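You operate a simulated robot arm through the tools that you are given. There is no shell and no other tool. Be economical: measure what you need, move in short steps, check, and stop when the job is done.

You run a simulated two-armed robot. Do the job below in one go: nothing can be reset, and whatever is moved stays where it is left.

Task
Put the short steel fitting with red thread and red nut on the small grey tray. Push the sliding lid of the purple box shut. Open the third drawer from the top of the white cabinet, take the yellow tag from the top of the cream bench and leave it in the inside from the bottom of the third drawer of the white cabinet and shut the drawer again. Put one of the steel plug with red bands from the top of the green bench on top of the blue gauge there. Fetch the green bin from the top of the green bench and set it on the left middle shelf of the cart. Count the steel elbow with green bands on the top of the green bench, then put as many of the steel union with green bands from the top of the green bench on the ledge of the cart. Any order will do.
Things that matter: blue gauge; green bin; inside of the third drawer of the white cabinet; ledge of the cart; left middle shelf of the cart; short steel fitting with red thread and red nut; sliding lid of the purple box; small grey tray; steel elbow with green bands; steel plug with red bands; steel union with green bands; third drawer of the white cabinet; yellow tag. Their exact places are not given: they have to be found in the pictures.

The check looks at the end state, three seconds after you hand in, the way a careful person would. Anything else that was tipped, shoved, dropped, spilled or broken makes it a failure. Lids that push on must go on centred and level and be pressed home; caps that screw on are set level and turned clockwise until they are tight.

Robot
Two 7-joint arms with fingered hands on one trunk, on a base that drives. Base frame: it is fixed to the floor where the robot stands at the start and does not move with it; the origin is under the middle of the robot, x ahead of it, y to its left, z up; the surface under the hand at the start is at about z = 820. Units: mm, rad, N and s.
The left shoulder is at the start at [45, 104, 1094], the right one opposite. With the tool pointing down near the work surface each hand reaches from about 260 to 600 mm from the robot's upright axis, wherever it stands, measured 20 degrees to its own side. Places, roughly: blue gauge [-3750, 6750, 1000]; green bin (12x9x6 cm) [-3900, 6500, 900]; inside of the third drawer of the white cabinet [-3600, 700, 500]; ledge of the cart [-3600, 2500, 1000]; left middle shelf of the cart [-3700, 2000, 600]; short steel fitting with red threa (8x3x3 cm) [500, 100, 800]; sliding lid of the purple box [800, 200, 900]; small grey tray (13x9x3 cm) [500, 400, 800]; steel elbow with green bands (6x6x3 cm) [-3900, 5500, 900]; steel plug with red bands (3x3x4 cm) [-3400, 6100, 900]; steel union with green bands (8x4x3 cm) [-3500, 5800, 900]; third drawer of the white cabinet [-3500, 700, 500]; yellow tag (5x2x11 cm) [400, 2900, 900]. Payload 2.4 kg a hand.
The tool frame of a hand sits at the grasp point between the pads (the TCP): z along the fingers, y along the line on which they close. The tips reach 17 mm beyond it. The gripper opens to 88 mm. The gripper's body begins 47 mm behind the TCP. The gripper is a hand of 2 fingers: y runs from the thumb to the fingers, the wrist lies at [0, 0, -165] in the tool frame, and closing takes about 1.5 s.
Orientation is that of the tool frame in the base frame, as a unit quaternion [x, y, z, w]. With the fingers straight down and closing along the base's y, the tool's x points along the base's -x, its y along +y and its z along -z.

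Tools
- The arms move only by the tool move_arm. It takes "left_series", "right_series" or both (then of equal length, played together; a hand with none holds still); each is a list of rows, each an object of numbers (a shift or turn left out is 0, a gripper value left out holds the last): "tx", "ty", "tz": the shift along the base's x, y, z in mm; "ax", "ay", "az": the turn, a rotation vector about the base's x, y, z in rad. In form: [{"tx": .., "ty": .., "tz": .., "ax": .., "ay": .., "az": ..}, ...]. A call has 1 to 20 rows; each row shifts and turns the commanded pose from where the row before left it. "left_gripper" and "right_gripper" are, for a hand that has rows, the opening, from 0 (shut) to 1 (fully open), set as the call begins (left out, the last holds). Rows are played at 5 a second. More than 50 mm and 0.15 rad between two rows, or a gripper value outside its range, and nothing of the call is played. A pose out of reach is approached as far as the arm can. The call stops where the force on the tool passes 40 N (or 10 N more than at its start, if that is more) or the arm is blocked; 0.2 s more then pass. Each finger travels about 153 mm/s and halts on what it meets, pressing with about 24 N; the grip force reading is that of the motor and also rises with nothing between the fingers. The clock runs only during rows and for 0.2 s after the last one: add rows that do not move to give the fingers time. It gives the time, the measured TCP pose, the force on the tool (base axes), the opening and the grip force at its end, in the units of the frame above (readings bear some noise), with the torque about the TCP (base axes, N m) and any sound that the robot's microphone picked up.
- Cameras (640 x 400 px; columns grow to the right, rows downward): "scene" is now at [115.8, 23.1, 1057.9]; the picture's right is [0.37, -0.93, 0.00], its down [0.11, 0.05, -0.99] and it looks along [0.92, 0.37, 0.12] (base axes); focal length 214 px, centre (320, 200). "left" rides on the left gripper at [-50, 3, -63] in its tool frame; the picture's right is [-0.06, -1.00, 0.00], its down [0.78, -0.05, -0.62] and it looks along [0.62, -0.04, 0.79] (tool axes); focal length 275 px, centre (320, 200). "right" rides on the right gripper at [50, 3, -63] in its tool frame; the picture's right is [-0.06, 1.00, 0.00], its down [-0.78, -0.05, -0.62] and it looks along [-0.62, -0.04, 0.79] (tool axes); focal length 275 px, centre (320, 200).
- capture(camera): a new picture of that camera. The clock stands still meanwhile.
- lift_body(by): slides the trunk up (or, below 0, down) by that many mm; the arms and the scene camera ride with it, the base frame stays. It gives what a move gives, with no picture.
- roll_base(legs): drives the robot by 1 to 6 legs, each [ahead, left, turn to the left] in mm, mm and rad, along the robot's own axes; the way and the turn of a leg run together, so that a leg with both is an arc; at most 1500 mm and 3.142 rad a leg. The arms and the cameras ride along, it lands a little off, and it stops where it bumps. It gives what a move gives.
- curl_fingers(finger1, thumb_bend, hand): sets how far each is bent, from 0 (flat) to 1 (curled in); at 0.3 the hand is open as for a grip, at 0.7 the pads meet at the TCP. One left out holds its place. A second passes; each finger stops where it meets its share of the squeeze, and holds until it gets a number again. A gripper value or a shape takes the hand back. It gives what a move gives, with no picture; readings hold the bend of each and the force on the fingers (four entries, about 0 where the hand has none), thumb and palm.
- hand_shape(shape, hand): the hand has 2 fingers and takes this shape, open, in about a second: jaw (thumb against the fingers, like two jaws); tri (thumb and two fingers); tip (a fingertip pinch); poke (one finger out to press); point (the index stretched); flat (the hand flat); cup (the hand cupped); fist (a fist). The gripper value then closes the fingers along that shape, each until it touches; the sizes above hold for jaw. It gives what a move gives, with no picture.
- aim_head(pan, tilt): turns the head with the scene camera to pan (to the left, within 1.047 rad either way) and tilt (down, from -0.506 to 1.204), counted from straight ahead of the robot. It gives what a move gives.
- point_at(camera, pixels): for up to 12 pixels [column, row] of the newest picture of that camera ("zoom" is the newest enlarged one), the place [x, y, z] in the base frame of the surface seen there, good to about 3 mm, but the place of the scene camera against the robot may be out by one fixed shift of up to 25 mm in any direction. The clock stands still meanwhile.
- inspect(camera, box): a new picture of the part [left, top, right, bottom] of that camera's present view, enlarged. The clock stands still meanwhile.
- close_job(): hands the job in; it is judged then, once.

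Work in short steps. Measure before you move; look again where a grasp or a placing could have gone wrong, and mend it. You have 145 turns and 190 pictures in all, those below and enlarged ones among them. Open the grippers and draw the arms clear of the work before you hand the job in, unless the task says otherwise.

The tools are called after "Request:" as a command line: name --argument value ..., lists and objects as JSON in quotes. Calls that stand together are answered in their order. move_arm: Moves the arms, as the interface text tells. Its arguments: {"type":"object","properties":{"left_series":{"type":"array"},"left_gripper":{"type":"number"},"right_series":{"type":"array"},"right_gripper":{"type":"number"}},"required":[]} The other tools are called the same way: lift_body (by) slides the trunk up or down; hand_shape (shape, hand) gives the hand a shape; curl_fingers (finger1, thumb_bend, hand) moves the fingers one by one; roll_base (legs) drives the base; aim_head (pan, tilt) turns the head that bears the scene camera; capture (camera) takes a picture; point_at (camera, pixels) gives the place of the surface under pixels of a picture; inspect (camera, box) takes an enlarged picture of a part of a camera's view; close_job () hands the job in.

At the start:

```text
clock: 0.0
left_position: [349.4, 349.7, 1066.6]
left_tcp_rot: [0.0, 1.0, 0.001, 0.001]
left_force: [0.5, -0.4, 0.1]
left_wrist_torque: [-0.04, 0.0, 0.0]
left_width: 88.0
left_finger_force: 0.1
left_shape: jaw
left_bend: [0.3, 0.3]
left_finger forces: [0.0, 0.1, 0.1, 0.1, 0.0, 0.0]
right_position: [356.7, -14.3, 1084.1]
right_tcp_rot: [0.0, 1.0, 0.0, 0.0]
right_force: [0.8, 0.5, 0.2]
right_wrist_torque: [0.0, 0.0, 0.0]
right_width: 87.7
right_finger_force: 0.0
right_shape: jaw
right_bend: [0.3, 0.3]
right_finger forces: [0.0, 0.0, 0.1, 0.0, 0.0, 0.0]
trunk travel left (down, up): [-325.0, 525.0]
robot x, y, heading: [-2.7, 0.2, -0.003]
head pan, tilt: [0.478, 0.176]
```

scene: 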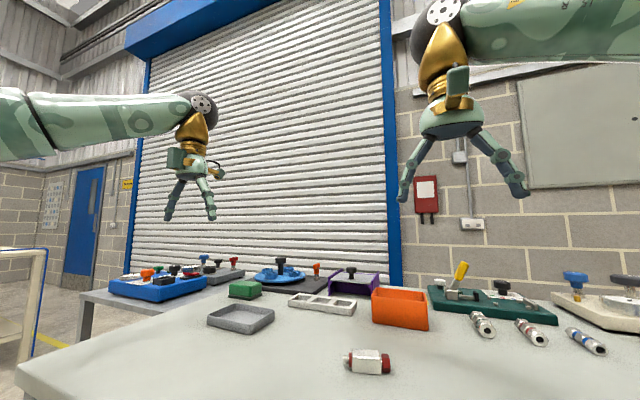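
right: 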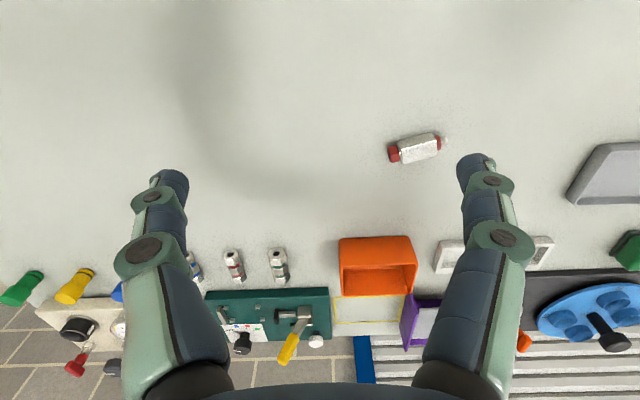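
left: 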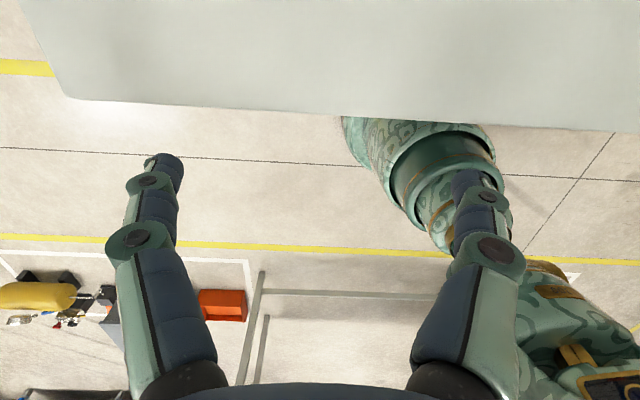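

The fitting shows at scene (368,361), the tray at (240,318), the purple box near (352,280). I aim the head down toward them for measuring.

Request:
aim_head --pan 0.3 --tilt 0.6

Request:
capture --camera "scene"

Request:
point_at --camera "right" --pixels '[[394, 154], [415, 149], [436, 143], [444, 140], [610, 175], [600, 200], [425, 320], [410, 320]]'

```text
clock: 0.9
left_position: [348.5, 350.7, 1067.4]
left_tcp_rot: [0.0, 1.0, 0.0, 0.0]
left_force: [0.2, -0.1, 0.3]
left_wrist_torque: [0.01, 0.01, 0.02]
left_width: 87.9
left_finger_force: 0.1
left_shape: jaw
left_bend: [0.3, 0.3]
left_finger forces: [0.0, 0.0, 0.0, 0.0, 0.1, 0.2]
right_position: [357.7, -14.3, 1084.1]
right_tcp_rot: [0.0, 1.0, 0.0, 0.0]
right_force: [-0.1, 0.0, 0.0]
right_wrist_torque: [0.0, 0.0, 0.02]
right_width: 88.1
right_finger_force: 0.0
right_shape: jaw
right_bend: [0.3, 0.3]
right_finger forces: [0.0, 0.1, 0.1, 0.0, 0.0, 0.1]
trunk travel left (down, up): [-325.0, 525.0]
robot x, y, heading: [2.2, 4.1, 0.004]
head pan, tilt: [0.3, 0.6]
```

```text
186 pictures are left
```

scene: 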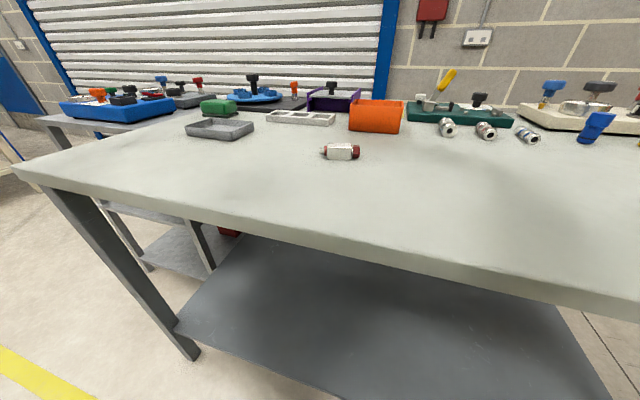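

```text
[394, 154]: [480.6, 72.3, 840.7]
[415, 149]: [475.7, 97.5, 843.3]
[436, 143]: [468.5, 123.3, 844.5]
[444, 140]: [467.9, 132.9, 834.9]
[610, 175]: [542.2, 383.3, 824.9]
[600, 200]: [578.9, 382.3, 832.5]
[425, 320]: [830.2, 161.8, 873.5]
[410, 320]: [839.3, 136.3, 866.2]
```

The fitting runs from about (481,72) to (468,133). I measure the tray, purple box and table edge in the scene picture.

Request:
point_at --camera "scene" --pixels '[[342, 151], [220, 128], [187, 133], [232, 138], [253, 122], [210, 119], [330, 98], [310, 93], [358, 93], [340, 240], [20, 170]]'

Request:
inspect --camera "scene" --box '[180, 60, 420, 210]'

Request:
inspect --camera "right" --box '[330, 100, 490, 200]'

```text
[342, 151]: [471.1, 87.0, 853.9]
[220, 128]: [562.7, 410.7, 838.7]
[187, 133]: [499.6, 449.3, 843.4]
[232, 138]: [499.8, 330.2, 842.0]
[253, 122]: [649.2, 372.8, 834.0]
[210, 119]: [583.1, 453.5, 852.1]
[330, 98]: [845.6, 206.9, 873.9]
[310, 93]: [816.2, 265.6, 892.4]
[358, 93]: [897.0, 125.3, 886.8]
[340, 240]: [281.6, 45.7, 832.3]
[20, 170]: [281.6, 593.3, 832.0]
```

```text
2.67 times, centred on (300, 135) of scene
```

zoom: 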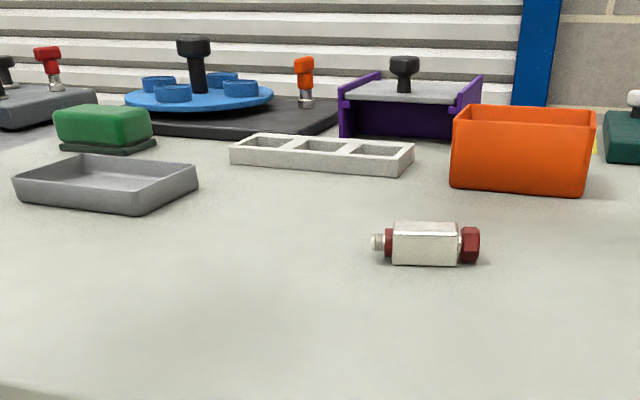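

```text
4.00 times, centred on (410, 150) of right
```

zoom: 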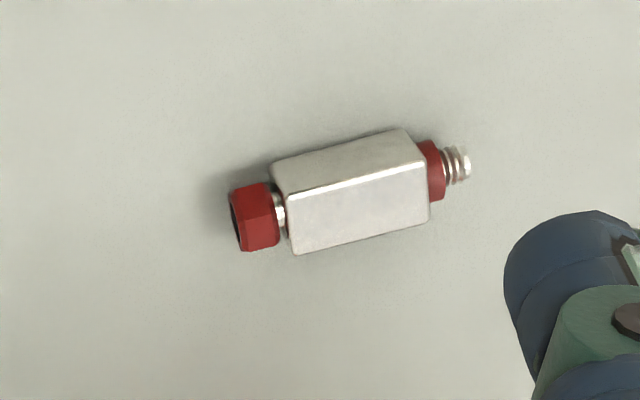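

The bench edge is at x≈281 and its top about z 820; the tray centre is about (548,405). I drive left and a bit ahead so that the left arm reaches both fitting and tray.

Request:
roll_base --legs '[[0, 180, 0], [60, 0, 0]]'

Request:
aim_head --pan 0.0 --tilt 0.5

Request:
capture --camera "scene"

Request:
capture --camera "left"

Request:
capture --camera "right"

```text
clock: 3.0
left_position: [411.3, 529.0, 1067.2]
left_tcp_rot: [0.002, 1.0, 0.001, -0.001]
left_force: [-0.4, 0.1, -0.4]
left_wrist_torque: [-0.01, 0.02, -0.02]
left_width: 87.8
left_finger_force: 0.0
left_shape: jaw
left_bend: [0.3, 0.3]
left_finger forces: [0.0, 0.0, 0.1, 0.1, 0.0, 0.0]
right_position: [416.4, 166.1, 1083.2]
right_tcp_rot: [0.003, 1.0, 0.0, 0.0]
right_force: [-0.4, -0.2, 0.7]
right_wrist_torque: [0.0, -0.01, 0.01]
right_width: 87.6
right_finger_force: 0.0
right_shape: jaw
right_bend: [0.3, 0.3]
right_finger forces: [0.0, 0.1, 0.0, 0.0, 0.1, 0.1]
trunk travel left (down, up): [-325.0, 525.0]
robot x, y, heading: [64.8, 184.0, -0.005]
head pan, tilt: [0.3, 0.6]
```

```text
clock: 3.8
left_position: [411.1, 531.6, 1066.9]
left_tcp_rot: [0.002, 1.0, 0.001, 0.0]
left_force: [0.2, 0.4, 0.3]
left_wrist_torque: [-0.02, 0.03, 0.0]
left_width: 87.8
left_finger_force: 0.2
left_shape: jaw
left_bend: [0.3, 0.3]
left_finger forces: [0.0, 0.0, 0.0, 0.0, 0.0, 0.1]
right_position: [416.9, 165.5, 1083.4]
right_tcp_rot: [0.002, 1.0, 0.001, 0.001]
right_force: [0.4, 0.3, 0.3]
right_wrist_torque: [-0.01, 0.0, 0.02]
right_width: 88.0
right_finger_force: 0.0
right_shape: jaw
right_bend: [0.3, 0.3]
right_finger forces: [0.0, 0.0, 0.1, 0.0, 0.0, 0.1]
trunk travel left (down, up): [-325.0, 525.0]
robot x, y, heading: [57.5, 185.5, -0.008]
head pan, tilt: [0.0, 0.499]
```

```text
183 pictures are left
```

scene: 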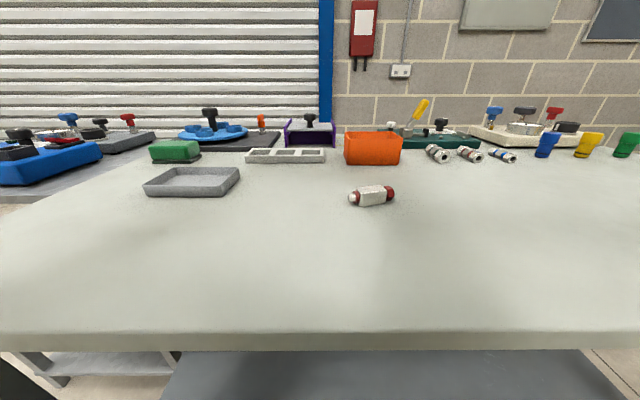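

```text
182 pictures are left
```

left: 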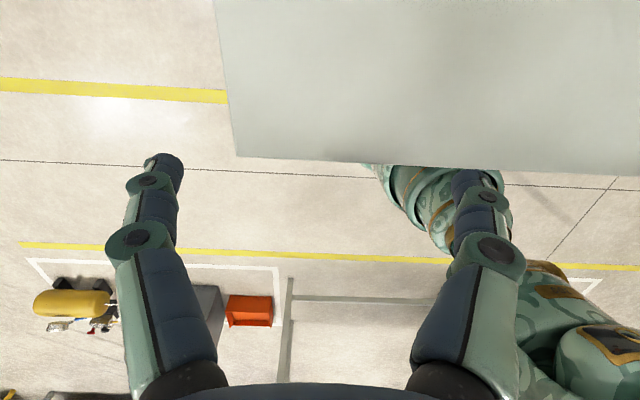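

```text
181 pictures are left
```

right: 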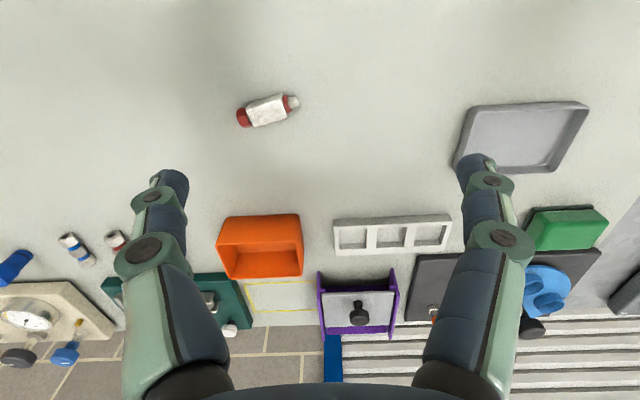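

Right picture now shows fitting at (267,111) and tray at about (527,135). I measure both, plus the purple box, in this unshifted camera.

Request:
point_at --camera "right" --pixels '[[244, 117], [267, 110], [293, 101], [520, 140], [472, 112], [580, 105], [550, 168], [460, 160], [358, 298], [320, 310], [397, 300], [358, 320]]'

Request:
inspect --camera "right" --box '[290, 230, 430, 360]'

Request:
inspect --camera "scene" --box '[240, 90, 400, 190]'

```text
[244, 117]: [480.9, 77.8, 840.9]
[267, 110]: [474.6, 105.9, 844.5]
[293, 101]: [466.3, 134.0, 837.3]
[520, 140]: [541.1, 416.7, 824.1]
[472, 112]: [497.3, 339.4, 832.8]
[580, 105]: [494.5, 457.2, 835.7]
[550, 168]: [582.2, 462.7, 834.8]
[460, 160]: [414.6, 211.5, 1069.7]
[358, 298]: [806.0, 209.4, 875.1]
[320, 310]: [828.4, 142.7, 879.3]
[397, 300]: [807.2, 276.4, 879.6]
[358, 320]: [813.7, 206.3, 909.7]
```

```text
3.08 times, centred on (360, 295) of right
```

zoom: 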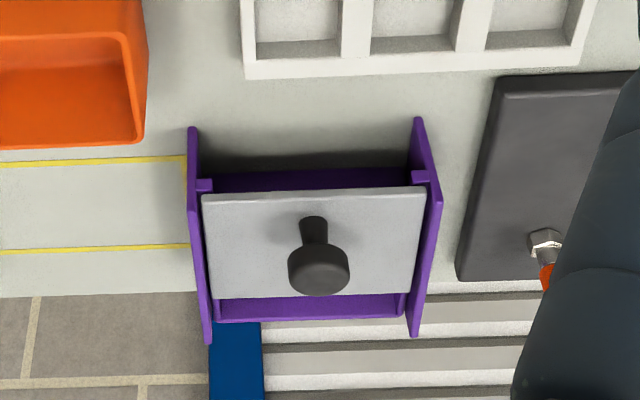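

```text
4.00 times, centred on (320, 140) of scene
```

zoom: 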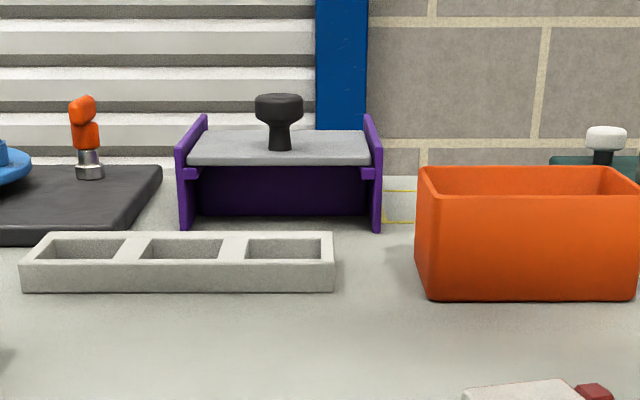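

The fitting's block centre is about (474,105), axis 14.5° off y. I bring the left hand over it with the fingers closing across the block, and move the right hand aside.

Request:
move_arm --left_series '[{"tx": 7, "ty": -47, "tz": -10, "az": -0.1464}, {"tx": 7, "ty": -47, "tz": -10, "az": -0.1464}, {"tx": 7, "ty": -47, "tz": -10, "az": -0.1464}, {"tx": 7, "ty": -47, "tz": -10, "az": -0.1464}, {"tx": 7, "ty": -47, "tz": -10, "az": -0.1464}, {"tx": 7, "ty": -47, "tz": -10, "az": -0.1464}, {"tx": 7, "ty": -47, "tz": -10, "az": -0.1464}, {"tx": 7, "ty": -47, "tz": -10, "az": -0.1464}, {"tx": 7, "ty": -47, "tz": -10, "az": -0.1464}, {}]' --right_series '[{"tx": -6, "ty": -30}, {"tx": -6, "ty": -30}, {"tx": -6, "ty": -30}, {"tx": -6, "ty": -30}, {"tx": -6, "ty": -30}, {"tx": -6, "ty": -30}, {"tx": -6, "ty": -30}, {}, {}, {}]'

Request:
capture --camera "left"

```text
clock: 6.0
left_position: [473.5, 107.6, 975.2]
left_tcp_rot: [0.615, 0.789, 0.0, 0.0]
left_force: [0.6, -0.1, -0.2]
left_wrist_torque: [-0.03, 0.02, -0.01]
left_width: 88.0
left_finger_force: 0.0
left_shape: jaw
left_bend: [0.3, 0.3]
left_finger forces: [0.1, 0.1, 0.0, 0.0, 0.0, 0.0]
right_position: [374.6, -44.2, 1082.2]
right_tcp_rot: [0.003, 1.0, -0.001, 0.001]
right_force: [-0.7, -0.2, 0.1]
right_wrist_torque: [0.01, 0.02, -0.02]
right_width: 87.8
right_finger_force: 0.0
right_shape: jaw
right_bend: [0.3, 0.3]
right_finger forces: [0.0, 0.0, 0.1, 0.0, 0.1, 0.0]
trunk travel left (down, up): [-325.0, 525.0]
robot x, y, heading: [58.2, 182.3, -0.006]
head pan, tilt: [0.0, 0.499]
```

```text
178 pictures are left
```

left: 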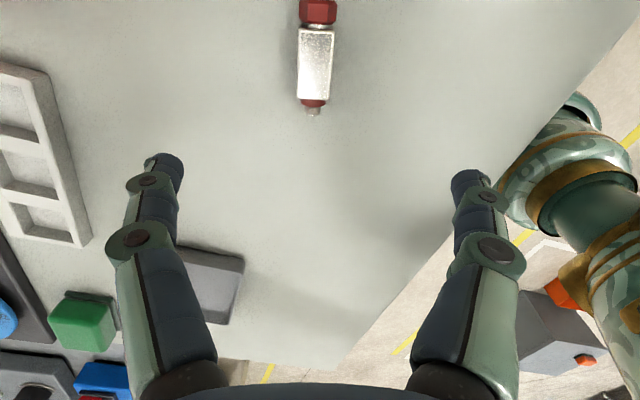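

The fitting lies aligned between the fingers at (316,62). I check its centre once, then descend.

Request:
point_at --camera "left" --pixels '[[316, 32], [316, 62], [314, 95], [318, 10], [312, 112], [340, 62]]'

Request:
move_arm --left_series '[{"tz": -35}, {"tz": -35}, {"tz": -30}, {"tz": -20}, {}]'

Request:
capture --camera "left"

```text
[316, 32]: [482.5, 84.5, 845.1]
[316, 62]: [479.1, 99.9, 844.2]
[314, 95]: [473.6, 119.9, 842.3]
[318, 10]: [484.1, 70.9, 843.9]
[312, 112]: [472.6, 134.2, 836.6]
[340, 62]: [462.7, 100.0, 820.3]
```

```text
clock: 7.2
left_position: [472.8, 108.9, 858.2]
left_tcp_rot: [0.614, 0.789, 0.001, 0.0]
left_force: [0.0, 0.2, 0.0]
left_wrist_torque: [0.0, 0.03, 0.0]
left_width: 87.7
left_finger_force: 0.2
left_shape: jaw
left_bend: [0.3, 0.3]
left_finger forces: [0.0, 0.0, 0.1, 0.0, 0.0, 0.1]
right_position: [374.4, -44.8, 1084.0]
right_tcp_rot: [0.003, 1.0, 0.001, 0.0]
right_force: [0.5, 0.5, 0.2]
right_wrist_torque: [0.03, 0.01, -0.01]
right_width: 87.7
right_finger_force: 0.0
right_shape: jaw
right_bend: [0.3, 0.3]
right_finger forces: [0.1, 0.0, 0.0, 0.0, 0.0, 0.0]
trunk travel left (down, up): [-325.0, 525.0]
robot x, y, heading: [58.6, 179.3, -0.006]
head pan, tilt: [0.0, 0.499]
```

```text
177 pictures are left
```

left: 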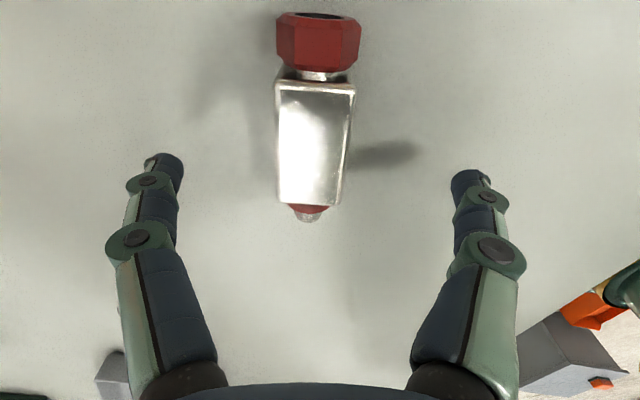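

Block centre is at (479,102); I shift the small residual, go down to z≈841 and close.

Request:
move_arm --left_series '[{"tx": 5, "ty": -6}, {"tz": -17}, {}]'

Request:
move_arm --left_series '[{}, {}, {}, {}, {}, {}, {}, {}]' --left_gripper 0

Request:
move_arm --left_series '[{"tz": 30}, {"tz": 30}, {}]'

Request:
capture --camera "left"

```text
clock: 8.0
left_position: [479.1, 100.5, 839.7]
left_tcp_rot: [0.613, 0.79, 0.001, 0.001]
left_force: [0.1, -0.7, 0.6]
left_wrist_torque: [-0.02, -0.01, 0.0]
left_width: 88.2
left_finger_force: 0.0
left_shape: jaw
left_bend: [0.3, 0.3]
left_finger forces: [0.0, 0.0, 0.0, 0.0, 0.1, 0.1]
right_position: [373.9, -44.3, 1084.7]
right_tcp_rot: [0.002, 1.0, 0.0, -0.001]
right_force: [-0.2, -0.1, 0.3]
right_wrist_torque: [0.0, 0.02, -0.01]
right_width: 87.8
right_finger_force: 0.0
right_shape: jaw
right_bend: [0.3, 0.3]
right_finger forces: [0.0, 0.1, 0.1, 0.1, 0.0, 0.0]
trunk travel left (down, up): [-325.0, 525.0]
robot x, y, heading: [62.4, 178.9, 0.0]
head pan, tilt: [0.0, 0.499]
```

```text
clock: 9.8
left_position: [479.3, 101.9, 839.7]
left_tcp_rot: [0.613, 0.79, 0.0, 0.001]
left_force: [-0.3, 0.3, 0.7]
left_wrist_torque: [-0.03, -0.03, -0.02]
left_width: 18.1
left_finger_force: 23.7
left_shape: jaw
left_bend: [0.73, 0.7]
left_finger forces: [21.8, 0.1, 0.0, 0.1, 21.7, 0.0]
right_position: [374.5, -44.4, 1082.3]
right_tcp_rot: [0.003, 1.0, -0.001, 0.0]
right_force: [-0.3, -0.4, 0.2]
right_wrist_torque: [-0.01, 0.01, -0.02]
right_width: 87.7
right_finger_force: 0.1
right_shape: jaw
right_bend: [0.3, 0.3]
right_finger forces: [0.1, 0.0, 0.1, 0.1, 0.0, 0.0]
trunk travel left (down, up): [-325.0, 525.0]
robot x, y, heading: [61.1, 181.1, -0.007]
head pan, tilt: [0.0, 0.499]
```

```text
clock: 10.6
left_position: [478.0, 102.0, 897.9]
left_tcp_rot: [0.613, 0.79, 0.0, 0.0]
left_force: [0.8, 0.4, -1.7]
left_wrist_torque: [0.03, -0.01, 0.0]
left_width: 18.2
left_finger_force: 23.7
left_shape: jaw
left_bend: [0.73, 0.7]
left_finger forces: [21.8, 0.0, 0.1, 0.0, 21.7, 0.0]
right_position: [375.0, -44.8, 1084.6]
right_tcp_rot: [0.003, 1.0, 0.0, 0.0]
right_force: [-0.5, -0.3, 0.4]
right_wrist_torque: [-0.01, -0.01, 0.04]
right_width: 87.9
right_finger_force: 0.1
right_shape: jaw
right_bend: [0.3, 0.3]
right_finger forces: [0.0, 0.1, 0.0, 0.0, 0.0, 0.0]
trunk travel left (down, up): [-325.0, 525.0]
robot x, y, heading: [62.9, 181.9, -0.005]
head pan, tilt: [0.0, 0.499]
```

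```text
176 pictures are left
```

left: 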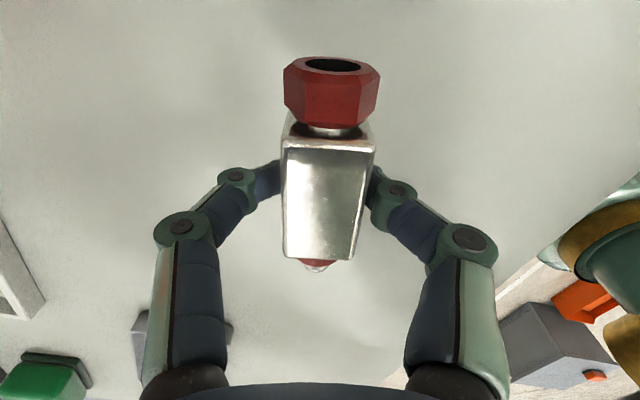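

The fitting is held (18 mm). I carry it over the tray centre (540,400), turning it parallel to the tray's long side.

Request:
move_arm --left_series '[{"tx": 9, "ty": 43, "az": -0.036}, {"tx": 9, "ty": 43, "az": -0.036}, {"tx": 9, "ty": 43, "az": -0.036}, {"tx": 9, "ty": 43, "az": -0.036}, {"tx": 9, "ty": 43, "az": -0.036}, {"tx": 9, "ty": 43, "az": -0.036}, {"tx": 8, "ty": 40, "az": -0.036}, {}]'

Request:
capture --camera "left"

```text
clock: 12.4
left_position: [539.5, 400.3, 899.4]
left_tcp_rot: [0.708, 0.706, 0.001, 0.0]
left_force: [-1.0, -0.2, -1.1]
left_wrist_torque: [-0.01, 0.04, 0.03]
left_width: 18.0
left_finger_force: 23.8
left_shape: jaw
left_bend: [0.73, 0.7]
left_finger forces: [21.8, 0.0, 0.0, 0.0, 21.7, 0.0]
right_position: [373.9, -43.9, 1084.3]
right_tcp_rot: [0.003, 1.0, 0.001, 0.0]
right_force: [0.4, -0.4, -0.2]
right_wrist_torque: [0.03, -0.01, 0.0]
right_width: 87.9
right_finger_force: 0.1
right_shape: jaw
right_bend: [0.3, 0.3]
right_finger forces: [0.0, 0.0, 0.0, 0.0, 0.1, 0.1]
trunk travel left (down, up): [-325.0, 525.0]
robot x, y, heading: [62.2, 181.7, -0.005]
head pan, tilt: [0.0, 0.499]
```

```text
175 pictures are left
```

left: 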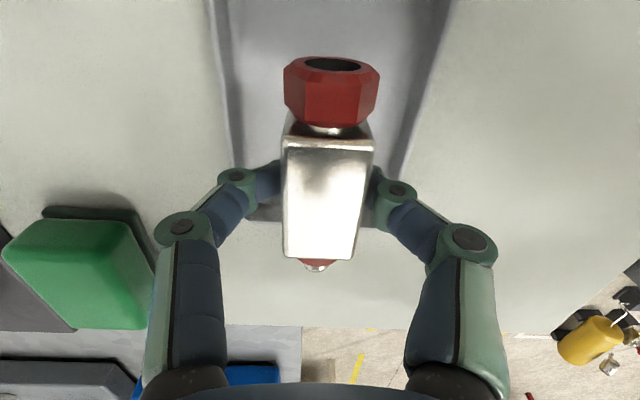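

I check the tray walls in this picture before going down.

Request:
point_at --camera "left" --pixels '[[240, 100], [225, 100], [408, 100], [425, 100], [258, 212], [375, 212], [330, 260], [330, 70]]'

```text
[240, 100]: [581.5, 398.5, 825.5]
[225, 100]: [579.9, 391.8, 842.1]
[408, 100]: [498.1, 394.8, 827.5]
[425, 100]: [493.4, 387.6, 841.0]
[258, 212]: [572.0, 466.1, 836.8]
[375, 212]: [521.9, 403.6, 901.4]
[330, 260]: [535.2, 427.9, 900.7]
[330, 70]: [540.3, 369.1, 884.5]
```

Centred both ways. I lower until the fitting is about on the tray floor and open part-way.

Request:
move_arm --left_series '[{"tz": -30}, {"tz": -15}, {"tz": -7}, {}]'

Request:
move_arm --left_series '[{}, {}, {}, {}, {}]' --left_gripper 0.42

Request:
move_arm --left_series '[{"tz": 30}, {"tz": 40}, {"tz": 40}, {"tz": 40}, {}]'

Request:
capture --camera "left"

```text
clock: 13.4
left_position: [539.0, 399.9, 846.1]
left_tcp_rot: [0.709, 0.706, 0.0, 0.0]
left_force: [-0.1, 0.0, -0.6]
left_wrist_torque: [-0.02, 0.03, -0.01]
left_width: 17.9
left_finger_force: 24.1
left_shape: jaw
left_bend: [0.73, 0.7]
left_finger forces: [21.7, 0.0, 0.0, 0.1, 21.6, 0.1]
right_position: [374.2, -44.3, 1083.4]
right_tcp_rot: [0.003, 1.0, -0.001, 0.0]
right_force: [0.3, 0.4, 0.6]
right_wrist_torque: [-0.01, -0.01, -0.03]
right_width: 87.9
right_finger_force: 0.0
right_shape: jaw
right_bend: [0.3, 0.3]
right_finger forces: [0.1, 0.0, 0.1, 0.1, 0.1, 0.1]
trunk travel left (down, up): [-325.0, 525.0]
robot x, y, heading: [59.9, 184.1, -0.004]
head pan, tilt: [0.0, 0.499]
```

```text
clock: 14.6
left_position: [539.1, 400.0, 846.9]
left_tcp_rot: [0.708, 0.706, 0.001, 0.0]
left_force: [-0.3, -0.2, 0.1]
left_wrist_torque: [0.0, 0.0, -0.03]
left_width: 36.4
left_finger_force: 0.0
left_shape: jaw
left_bend: [0.73, 0.7]
left_finger forces: [0.0, 0.0, 0.0, 0.0, 0.0, 0.0]
right_position: [373.6, -44.0, 1083.6]
right_tcp_rot: [0.002, 1.0, 0.0, 0.0]
right_force: [0.3, -0.4, -0.4]
right_wrist_torque: [-0.02, -0.03, 0.03]
right_width: 88.0
right_finger_force: 0.1
right_shape: jaw
right_bend: [0.3, 0.3]
right_finger forces: [0.0, 0.1, 0.0, 0.0, 0.0, 0.0]
trunk travel left (down, up): [-325.0, 525.0]
robot x, y, heading: [61.7, 182.0, -0.003]
head pan, tilt: [0.0, 0.499]
```

```text
clock: 15.8
left_position: [541.8, 398.9, 1000.8]
left_tcp_rot: [0.707, 0.707, 0.0, 0.0]
left_force: [0.2, 0.9, -0.3]
left_wrist_torque: [-0.01, -0.04, 0.02]
left_width: 36.4
left_finger_force: 0.1
left_shape: jaw
left_bend: [0.73, 0.7]
left_finger forces: [0.0, 0.0, 0.0, 0.0, 0.0, 0.1]
right_position: [373.4, -43.5, 1083.9]
right_tcp_rot: [0.003, 1.0, 0.001, 0.0]
right_force: [-0.1, 0.4, 0.5]
right_wrist_torque: [0.02, 0.0, 0.01]
right_width: 87.9
right_finger_force: 0.0
right_shape: jaw
right_bend: [0.3, 0.3]
right_finger forces: [0.0, 0.1, 0.1, 0.1, 0.0, 0.0]
trunk travel left (down, up): [-325.0, 525.0]
robot x, y, heading: [57.1, 180.7, -0.009]
head pan, tilt: [0.0, 0.499]
```

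```text
174 pictures are left
```

left: 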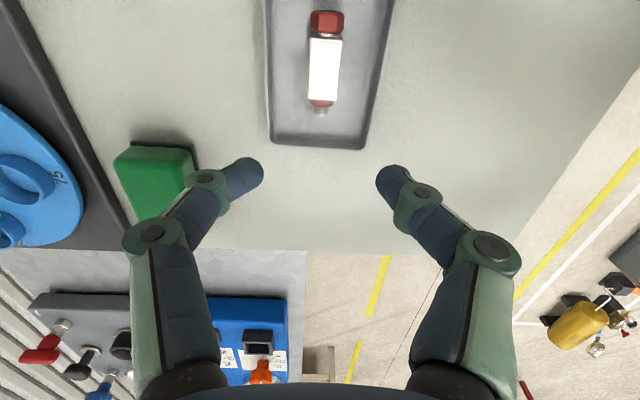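

The fitting lies in the tray. Now I move the left hand aside and bring the right camera nearer to the purple box.

Request:
move_arm --left_series '[{"tx": -15, "ty": 25, "tz": 10}, {"tx": -15, "ty": 25, "tz": 10}, {"tx": -15, "ty": 25, "tz": 10}, {"tx": -15, "ty": 25, "tz": 10}, {"tx": -15, "ty": 25, "tz": 10}, {}, {}]' --right_series '[{"tx": 20, "ty": 40}, {"tx": 20, "ty": 40}, {"tx": 25, "ty": 40}, {"tx": 30, "ty": 40}, {"tx": 30, "ty": 40}, {"tx": 30, "ty": 40}, {}]'

Request:
inspect --camera "right" --box '[180, 140, 460, 340]'

```text
clock: 17.4
left_position: [467.2, 526.5, 1048.5]
left_tcp_rot: [0.708, 0.706, 0.0, 0.0]
left_force: [0.0, -0.7, 1.3]
left_wrist_torque: [0.0, 0.04, 0.04]
left_width: 36.6
left_finger_force: 0.0
left_shape: jaw
left_bend: [0.73, 0.7]
left_finger forces: [0.0, 0.1, 0.0, 0.1, 0.0, 0.0]
right_position: [529.0, 194.7, 1085.6]
right_tcp_rot: [0.002, 1.0, -0.001, 0.0]
right_force: [-0.3, 0.2, 0.2]
right_wrist_torque: [0.04, 0.0, 0.03]
right_width: 87.5
right_finger_force: 0.0
right_shape: jaw
right_bend: [0.3, 0.3]
right_finger forces: [0.0, 0.0, 0.0, 0.0, 0.0, 0.1]
trunk travel left (down, up): [-325.0, 525.0]
robot x, y, heading: [61.8, 182.6, -0.008]
head pan, tilt: [0.0, 0.499]
```

```text
2.00 times, centred on (320, 240) of right
```

zoom: 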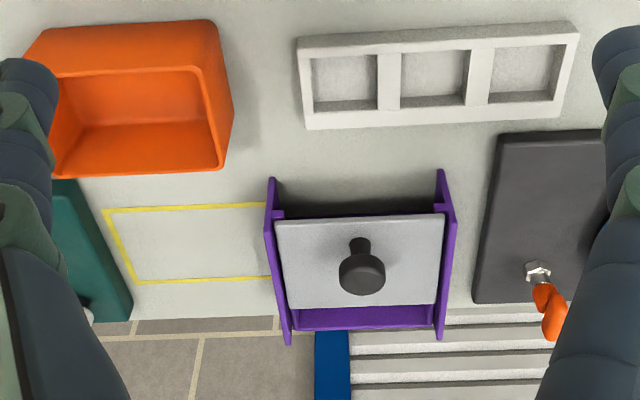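

I measure points across the box: side walls' ends, lid corners, the far purple strip.

Request:
point_at --camera "zoom" --pixels '[[271, 182], [288, 340], [440, 174], [441, 335], [280, 222], [440, 218], [290, 302], [432, 298], [365, 310], [365, 325], [362, 270], [440, 206]]'

Request:
point_at --camera "zoom" --pixels '[[320, 206], [320, 212], [365, 305], [365, 318], [365, 328], [278, 212], [300, 318], [265, 230], [448, 230], [359, 245], [320, 260]]'

```text
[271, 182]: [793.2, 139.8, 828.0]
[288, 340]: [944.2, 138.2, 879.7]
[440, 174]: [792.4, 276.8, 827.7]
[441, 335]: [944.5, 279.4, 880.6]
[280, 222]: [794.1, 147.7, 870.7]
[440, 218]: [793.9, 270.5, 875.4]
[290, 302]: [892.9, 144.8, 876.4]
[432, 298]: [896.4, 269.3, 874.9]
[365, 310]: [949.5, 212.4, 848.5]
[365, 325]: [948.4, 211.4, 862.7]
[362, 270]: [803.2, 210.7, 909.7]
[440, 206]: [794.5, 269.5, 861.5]
```

```text
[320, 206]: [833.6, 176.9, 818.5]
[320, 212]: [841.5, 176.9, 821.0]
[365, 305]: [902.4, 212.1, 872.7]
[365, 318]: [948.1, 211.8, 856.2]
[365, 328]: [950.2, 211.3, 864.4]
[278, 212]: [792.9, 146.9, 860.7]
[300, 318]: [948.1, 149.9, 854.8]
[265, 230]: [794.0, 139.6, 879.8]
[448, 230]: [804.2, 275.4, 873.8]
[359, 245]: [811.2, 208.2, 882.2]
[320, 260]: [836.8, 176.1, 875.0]
```

The lid (x 794–897) overhangs the front of the body (front wall near 845, back wall 948), so it shuts by a push of about +50 mm in x. I look down to see how near the base is to the bench.

Request:
aim_head --pan 0 --tilt 1.2

Request:
capture --camera "scene"

Request:
capture --camera "left"

```text
clock: 18.4
left_position: [465.2, 526.2, 1050.1]
left_tcp_rot: [0.708, 0.706, 0.001, 0.0]
left_force: [0.5, -0.4, 0.5]
left_wrist_torque: [0.02, -0.04, -0.01]
left_width: 36.8
left_finger_force: 0.1
left_shape: jaw
left_bend: [0.73, 0.7]
left_finger forces: [0.0, 0.0, 0.0, 0.1, 0.0, 0.0]
right_position: [529.4, 193.9, 1084.6]
right_tcp_rot: [0.003, 1.0, 0.0, 0.0]
right_force: [0.8, 0.5, -0.6]
right_wrist_torque: [-0.02, 0.01, -0.01]
right_width: 87.9
right_finger_force: 0.1
right_shape: jaw
right_bend: [0.3, 0.3]
right_finger forces: [0.0, 0.1, 0.0, 0.0, 0.0, 0.0]
trunk travel left (down, up): [-325.0, 525.0]
robot x, y, heading: [60.6, 183.2, -0.009]
head pan, tilt: [0.0, 1.201]
```

```text
172 pictures are left
```

scene: 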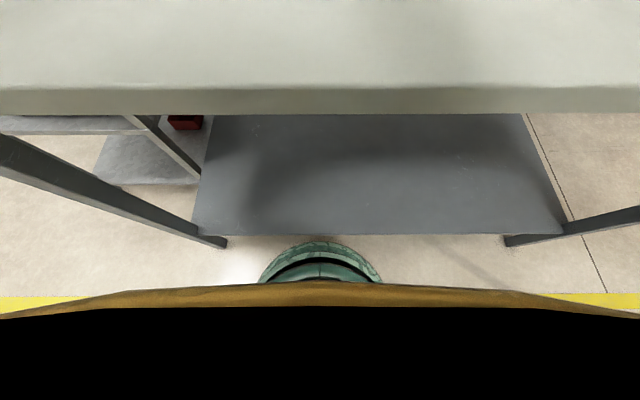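

```text
171 pictures are left
```

left: 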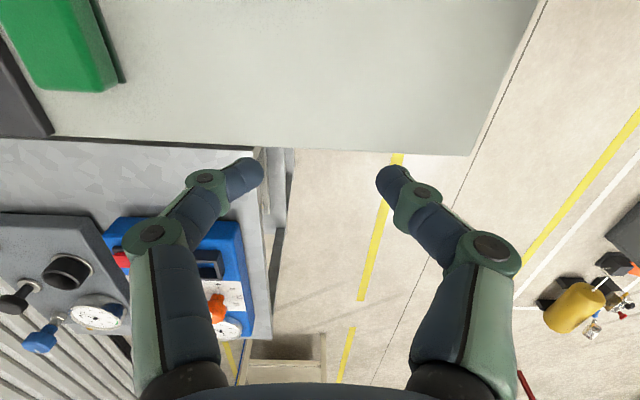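

Request:
point_at --camera "scene" --pixels '[[320, 243], [320, 232], [320, 238], [320, 270], [210, 235], [320, 110], [320, 290]]'

```text
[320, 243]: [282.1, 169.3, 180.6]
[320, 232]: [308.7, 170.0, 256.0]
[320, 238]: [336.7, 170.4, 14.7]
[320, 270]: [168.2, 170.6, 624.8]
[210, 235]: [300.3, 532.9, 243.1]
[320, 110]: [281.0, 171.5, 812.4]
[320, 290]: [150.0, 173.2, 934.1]
```

Base front is ~220 mm ahead of the axis and lower than the shelf (z 256); the column front has about 100 mm to the bench edge. I drive left 90, then ahead 80.

Request:
roll_base --legs '[[0, 90, 0], [80, 0, 0]]'

Request:
capture --camera "scene"

```text
clock: 20.3
left_position: [530.0, 616.6, 1048.5]
left_tcp_rot: [0.71, 0.704, 0.0, -0.001]
left_force: [-0.6, 0.5, 0.2]
left_wrist_torque: [0.02, -0.04, 0.02]
left_width: 36.5
left_finger_force: 0.0
left_shape: jaw
left_bend: [0.73, 0.7]
left_finger forces: [0.0, 0.0, 0.0, 0.1, 0.0, 0.1]
right_position: [590.3, 285.2, 1085.0]
right_tcp_rot: [0.005, 1.0, 0.0, -0.001]
right_force: [-0.6, 0.1, 0.6]
right_wrist_torque: [-0.02, -0.01, 0.01]
right_width: 88.2
right_finger_force: 0.0
right_shape: jaw
right_bend: [0.3, 0.3]
right_finger forces: [0.0, 0.0, 0.0, 0.0, 0.1, 0.1]
trunk travel left (down, up): [-325.0, 525.0]
robot x, y, heading: [120.9, 276.6, -0.011]
head pan, tilt: [0.0, 1.201]
stopped in leg 2: the robot was blocked; the commanded pose is now the measured one
```

```text
170 pictures are left
```

scene: 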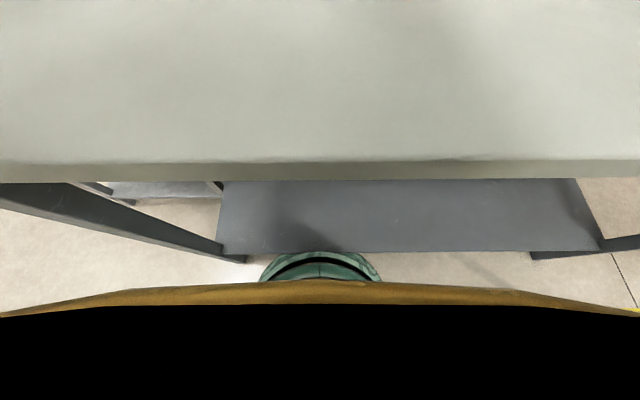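

The base stops at x=121 against the shelf. Since the left hand's camera would be on top when the hand tilts forward, I use the left arm: back off 10 mm and drive right 165 so the left shoulder lines up with the box; then turn the left hand straight and draw the right one back.

Request:
roll_base --legs '[[-10, 0, 0], [0, -165, 0.008]]'

Request:
move_arm --left_series '[{"ty": -15, "az": 0.143}, {"ty": -15, "az": 0.143}, {"ty": -15, "az": 0.143}, {"ty": -15, "az": 0.143}, {"ty": -15, "az": 0.143}, {"ty": -15, "az": 0.143}, {"ty": -15, "az": 0.143}, {"ty": -15, "az": 0.143}, {"ty": -15, "az": 0.143}, {"ty": -15, "az": 0.143}, {"ty": -15, "az": 0.143}, {}]' --right_series '[{"tx": -20, "ty": -20}, {"tx": -20, "ty": -20}, {"tx": -20, "ty": -20}, {"tx": -20, "ty": -20}, {"tx": -20, "ty": -20}, {"tx": -20, "ty": -20}, {"tx": -20, "ty": -20}, {"tx": -20, "ty": -20}, {}, {}, {}, {}]' --left_gripper 0

```text
clock: 22.0
left_position: [515.7, 458.7, 1049.6]
left_tcp_rot: [0.708, 0.706, 0.0, 0.0]
left_force: [-0.6, 0.3, 0.4]
left_wrist_torque: [0.01, 0.01, -0.01]
left_width: 36.6
left_finger_force: 0.1
left_shape: jaw
left_bend: [0.73, 0.7]
left_finger forces: [0.0, 0.0, 0.0, 0.1, 0.0, 0.0]
right_position: [578.9, 127.4, 1084.5]
right_tcp_rot: [0.001, 1.0, 0.0, -0.001]
right_force: [0.3, 0.2, -0.6]
right_wrist_torque: [0.04, 0.0, 0.02]
right_width: 87.8
right_finger_force: 0.0
right_shape: jaw
right_bend: [0.3, 0.3]
right_finger forces: [0.0, 0.0, 0.0, 0.0, 0.0, 0.0]
trunk travel left (down, up): [-325.0, 525.0]
robot x, y, heading: [109.9, 113.6, -0.0]
head pan, tilt: [0.0, 1.201]
```

```text
clock: 24.6
left_position: [513.8, 293.1, 1047.9]
left_tcp_rot: [-0.001, 1.0, 0.0, 0.0]
left_force: [0.1, 0.5, -0.3]
left_wrist_torque: [-0.01, -0.02, 0.02]
left_width: 0.0
left_finger_force: 24.1
left_shape: jaw
left_bend: [0.55, 0.66]
left_finger forces: [0.0, 0.0, 0.0, 0.1, 0.0, 0.0]
right_position: [421.1, -32.1, 1084.5]
right_tcp_rot: [0.0, 1.0, 0.0, -0.001]
right_force: [0.6, 0.8, -0.5]
right_wrist_torque: [-0.03, -0.01, 0.0]
right_width: 87.9
right_finger_force: 0.0
right_shape: jaw
right_bend: [0.3, 0.3]
right_finger forces: [0.0, 0.1, 0.0, 0.0, 0.0, 0.0]
trunk travel left (down, up): [-325.0, 525.0]
robot x, y, heading: [112.2, 116.3, -0.002]
head pan, tilt: [0.0, 1.201]
```

Now I tilt the left hand forward by about 1.2 rad, approaching the box front.

Request:
move_arm --left_series '[{"tx": 14, "ty": -9, "tz": -8, "ay": -0.133}, {"tx": 14, "ty": -9, "tz": -8, "ay": -0.133}, {"tx": 14, "ty": -9, "tz": -8, "ay": -0.133}, {"tx": 14, "ty": -9, "tz": -8, "ay": -0.133}, {"tx": 14, "ty": -9, "tz": -8, "ay": -0.133}, {"tx": 14, "ty": -9, "tz": -8, "ay": -0.133}, {"tx": 14, "ty": -9, "tz": -8, "ay": -0.133}, {"tx": 14, "ty": -9, "tz": -8, "ay": -0.133}, {"tx": 14, "ty": -9, "tz": -8, "ay": -0.133}, {}]'

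Request:
aim_head --pan 0.2 --tilt 0.45

Request:
capture --camera "scene"

Request:
capture --camera "left"

```text
clock: 26.8
left_position: [640.7, 213.4, 975.4]
left_tcp_rot: [0.0, 0.826, 0.0, 0.564]
left_force: [0.9, -0.2, 0.9]
left_wrist_torque: [-0.02, 0.03, 0.02]
left_width: 0.0
left_finger_force: 23.6
left_shape: jaw
left_bend: [0.55, 0.66]
left_finger forces: [0.0, 0.0, 0.0, 0.1, 0.0, 0.0]
right_position: [422.0, -31.9, 1085.4]
right_tcp_rot: [0.002, 1.0, 0.0, -0.001]
right_force: [-0.1, -1.2, 0.3]
right_wrist_torque: [-0.01, 0.0, 0.0]
right_width: 88.0
right_finger_force: 0.0
right_shape: jaw
right_bend: [0.3, 0.3]
right_finger forces: [0.1, 0.1, 0.0, 0.1, 0.0, 0.0]
trunk travel left (down, up): [-325.0, 525.0]
robot x, y, heading: [110.8, 116.8, -0.002]
head pan, tilt: [0.0, 1.201]
```

```text
clock: 27.9
left_position: [640.3, 211.9, 976.1]
left_tcp_rot: [0.0, 0.826, 0.0, 0.564]
left_force: [0.2, 0.4, 0.4]
left_wrist_torque: [0.03, 0.0, 0.0]
left_width: 0.0
left_finger_force: 23.9
left_shape: jaw
left_bend: [0.55, 0.66]
left_finger forces: [0.1, 0.1, 0.0, 0.1, 0.1, 0.0]
right_position: [420.7, -32.1, 1086.1]
right_tcp_rot: [0.001, 1.0, 0.0, -0.001]
right_force: [0.6, 0.4, 0.1]
right_wrist_torque: [0.01, -0.03, -0.01]
right_width: 87.7
right_finger_force: 0.0
right_shape: jaw
right_bend: [0.3, 0.3]
right_finger forces: [0.1, 0.1, 0.1, 0.0, 0.0, 0.0]
trunk travel left (down, up): [-325.0, 525.0]
robot x, y, heading: [108.0, 111.2, -0.005]
head pan, tilt: [0.201, 0.45]
```

```text
169 pictures are left
```

scene: 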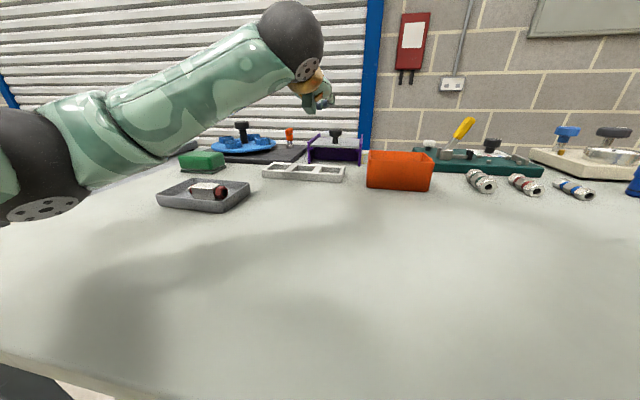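

```text
168 pictures are left
```

left: 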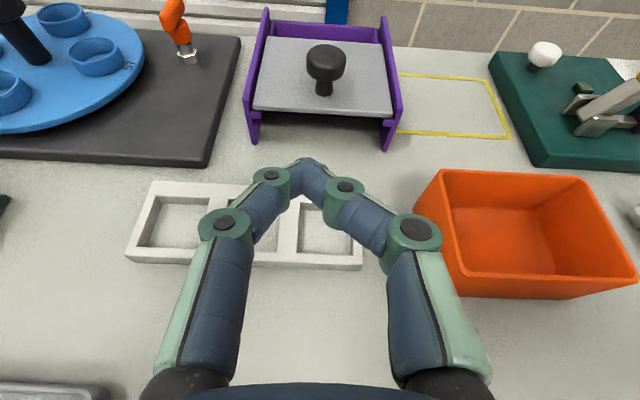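

The left camera sees the box well. I measure lid front face and walls.

Request:
inspect --camera "left" --box '[230, 0, 430, 160]'

Request:
point_at --camera "left" --pixels '[[320, 105], [320, 112], [320, 116], [256, 108], [388, 115], [325, 42], [323, 90], [320, 25], [320, 33], [253, 138], [384, 148]]'

```text
2.50 times, centred on (330, 80) of left
```

zoom: 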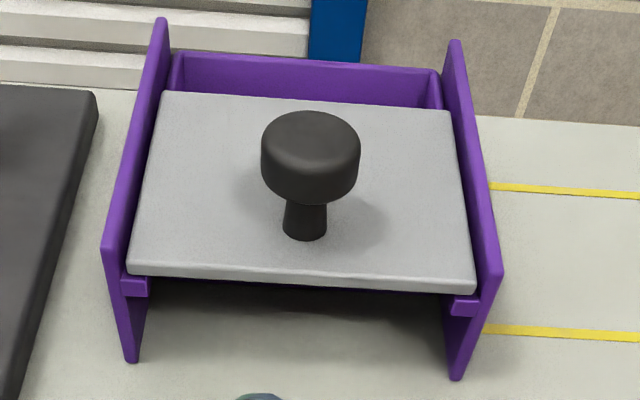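

```text
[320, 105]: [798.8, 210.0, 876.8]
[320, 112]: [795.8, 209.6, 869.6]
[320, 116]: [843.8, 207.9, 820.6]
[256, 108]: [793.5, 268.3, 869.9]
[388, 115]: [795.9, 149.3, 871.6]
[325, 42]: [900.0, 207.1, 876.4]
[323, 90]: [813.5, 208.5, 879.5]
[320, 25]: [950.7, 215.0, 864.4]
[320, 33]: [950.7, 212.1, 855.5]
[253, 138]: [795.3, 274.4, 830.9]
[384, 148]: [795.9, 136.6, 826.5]
```

Lid front face is at x≈795, z 867–877, centre y 209. I extend to x≈745 at height first and look at the elbow.

Request:
move_arm --left_series '[{"tx": 35}, {"tx": 35}, {"tx": 32, "ty": -2}, {}]'

Request:
aim_head --pan 0.5 --tilt 0.5

Request:
capture --camera "scene"

```text
clock: 28.9
left_position: [742.2, 210.5, 976.4]
left_tcp_rot: [0.0, 0.826, 0.0, 0.563]
left_force: [-0.5, 0.3, -0.8]
left_wrist_torque: [-0.01, 0.01, 0.04]
left_width: 0.3
left_finger_force: 24.0
left_shape: jaw
left_bend: [0.55, 0.66]
left_finger forces: [0.1, 0.0, 0.0, 0.1, 0.0, 0.0]
right_position: [421.4, -31.5, 1085.3]
right_tcp_rot: [0.0, 1.0, 0.0, -0.001]
right_force: [1.1, -0.1, 0.1]
right_wrist_torque: [0.01, 0.04, -0.01]
right_width: 88.0
right_finger_force: 0.1
right_shape: jaw
right_bend: [0.3, 0.3]
right_finger forces: [0.1, 0.0, 0.0, 0.0, 0.0, 0.1]
trunk travel left (down, up): [-325.0, 525.0]
robot x, y, heading: [109.3, 113.5, -0.001]
head pan, tilt: [0.201, 0.45]
```

```text
clock: 29.7
left_position: [740.4, 210.3, 977.2]
left_tcp_rot: [0.0, 0.826, -0.001, 0.564]
left_force: [-0.8, 0.7, -0.7]
left_wrist_torque: [-0.01, -0.01, -0.01]
left_width: 0.1
left_finger_force: 24.3
left_shape: jaw
left_bend: [0.55, 0.66]
left_finger forces: [0.1, 0.0, 0.0, 0.1, 0.0, 0.0]
right_position: [421.0, -31.0, 1086.4]
right_tcp_rot: [0.0, 1.0, 0.0, -0.001]
right_force: [0.4, 0.4, 1.2]
right_wrist_torque: [-0.01, 0.0, 0.02]
right_width: 88.0
right_finger_force: 0.1
right_shape: jaw
right_bend: [0.3, 0.3]
right_finger forces: [0.1, 0.0, 0.1, 0.0, 0.0, 0.0]
trunk travel left (down, up): [-325.0, 525.0]
robot x, y, heading: [112.8, 112.5, -0.003]
head pan, tilt: [0.499, 0.499]
```

```text
166 pictures are left
```

scene: 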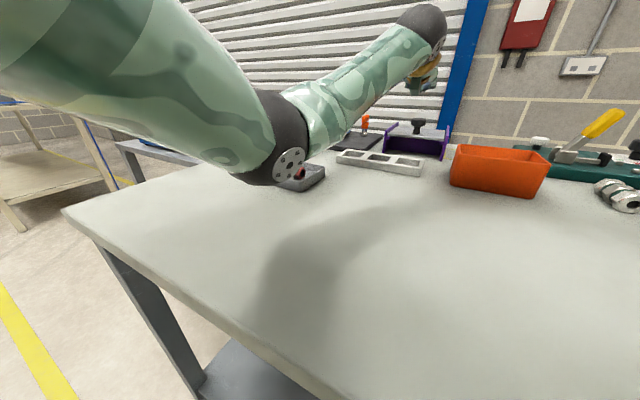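

Request:
point_at --camera "scene" --pixels '[[290, 165], [270, 180], [250, 180], [230, 165], [330, 150], [420, 20]]'

```text
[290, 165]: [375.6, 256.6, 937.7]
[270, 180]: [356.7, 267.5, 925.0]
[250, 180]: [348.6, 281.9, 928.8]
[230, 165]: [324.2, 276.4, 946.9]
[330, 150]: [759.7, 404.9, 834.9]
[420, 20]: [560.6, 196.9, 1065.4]
```

Elbow bottom is at about z 915, so I lower mostly with the arm, then the trunk by 45, staying in front of the lid (tip x≈780).

Request:
move_arm --left_series '[{"tx": 10, "tz": -18}, {"tx": 8, "tz": -18}, {"tx": 6, "tz": -14}, {}]'

Request:
lift_body --by -45

Request:
capture --camera "left"

Request:
capture --camera "scene"

```text
clock: 30.7
left_position: [766.4, 211.1, 925.9]
left_tcp_rot: [0.0, 0.826, 0.0, 0.563]
left_force: [0.3, -0.2, 1.0]
left_wrist_torque: [0.01, 0.02, 0.0]
left_width: 0.0
left_finger_force: 23.9
left_shape: jaw
left_bend: [0.55, 0.66]
left_finger forces: [0.0, 0.0, 0.1, 0.0, 0.0, 0.0]
right_position: [420.4, -31.3, 1085.1]
right_tcp_rot: [0.0, 1.0, 0.0, -0.002]
right_force: [0.2, 0.1, -0.2]
right_wrist_torque: [-0.02, 0.0, -0.01]
right_width: 88.1
right_finger_force: 0.1
right_shape: jaw
right_bend: [0.3, 0.3]
right_finger forces: [0.0, 0.0, 0.1, 0.0, 0.1, 0.1]
trunk travel left (down, up): [-325.0, 525.0]
robot x, y, heading: [106.4, 114.1, -0.004]
head pan, tilt: [0.499, 0.499]
```

```text
clock: 31.6
left_position: [766.6, 209.9, 881.0]
left_tcp_rot: [0.0, 0.826, 0.0, 0.563]
left_force: [-0.5, 0.1, 0.5]
left_wrist_torque: [0.04, 0.0, -0.01]
left_width: 0.0
left_finger_force: 23.7
left_shape: jaw
left_bend: [0.55, 0.66]
left_finger forces: [0.0, 0.0, 0.0, 0.0, 0.1, 0.0]
right_position: [418.4, -33.0, 1037.9]
right_tcp_rot: [0.001, 1.0, 0.0, 0.0]
right_force: [-0.1, 0.6, 0.1]
right_wrist_torque: [0.0, 0.0, 0.01]
right_width: 87.6
right_finger_force: 0.0
right_shape: jaw
right_bend: [0.3, 0.3]
right_finger forces: [0.1, 0.0, 0.0, 0.0, 0.1, 0.0]
trunk travel left (down, up): [-280.0, 570.0]
robot x, y, heading: [112.2, 112.3, -0.001]
head pan, tilt: [0.499, 0.499]
```

```text
165 pictures are left
```

left: 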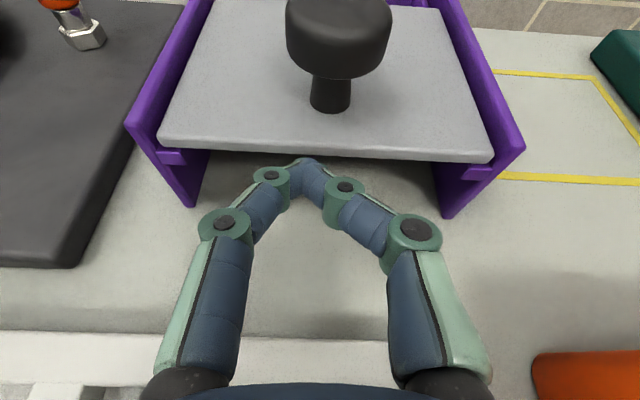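

```text
164 pictures are left
```

scene: 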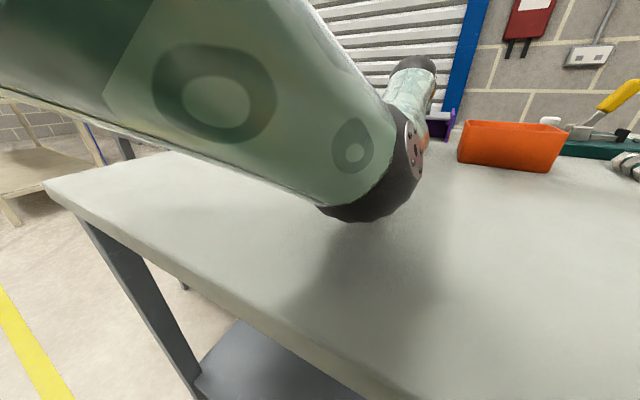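

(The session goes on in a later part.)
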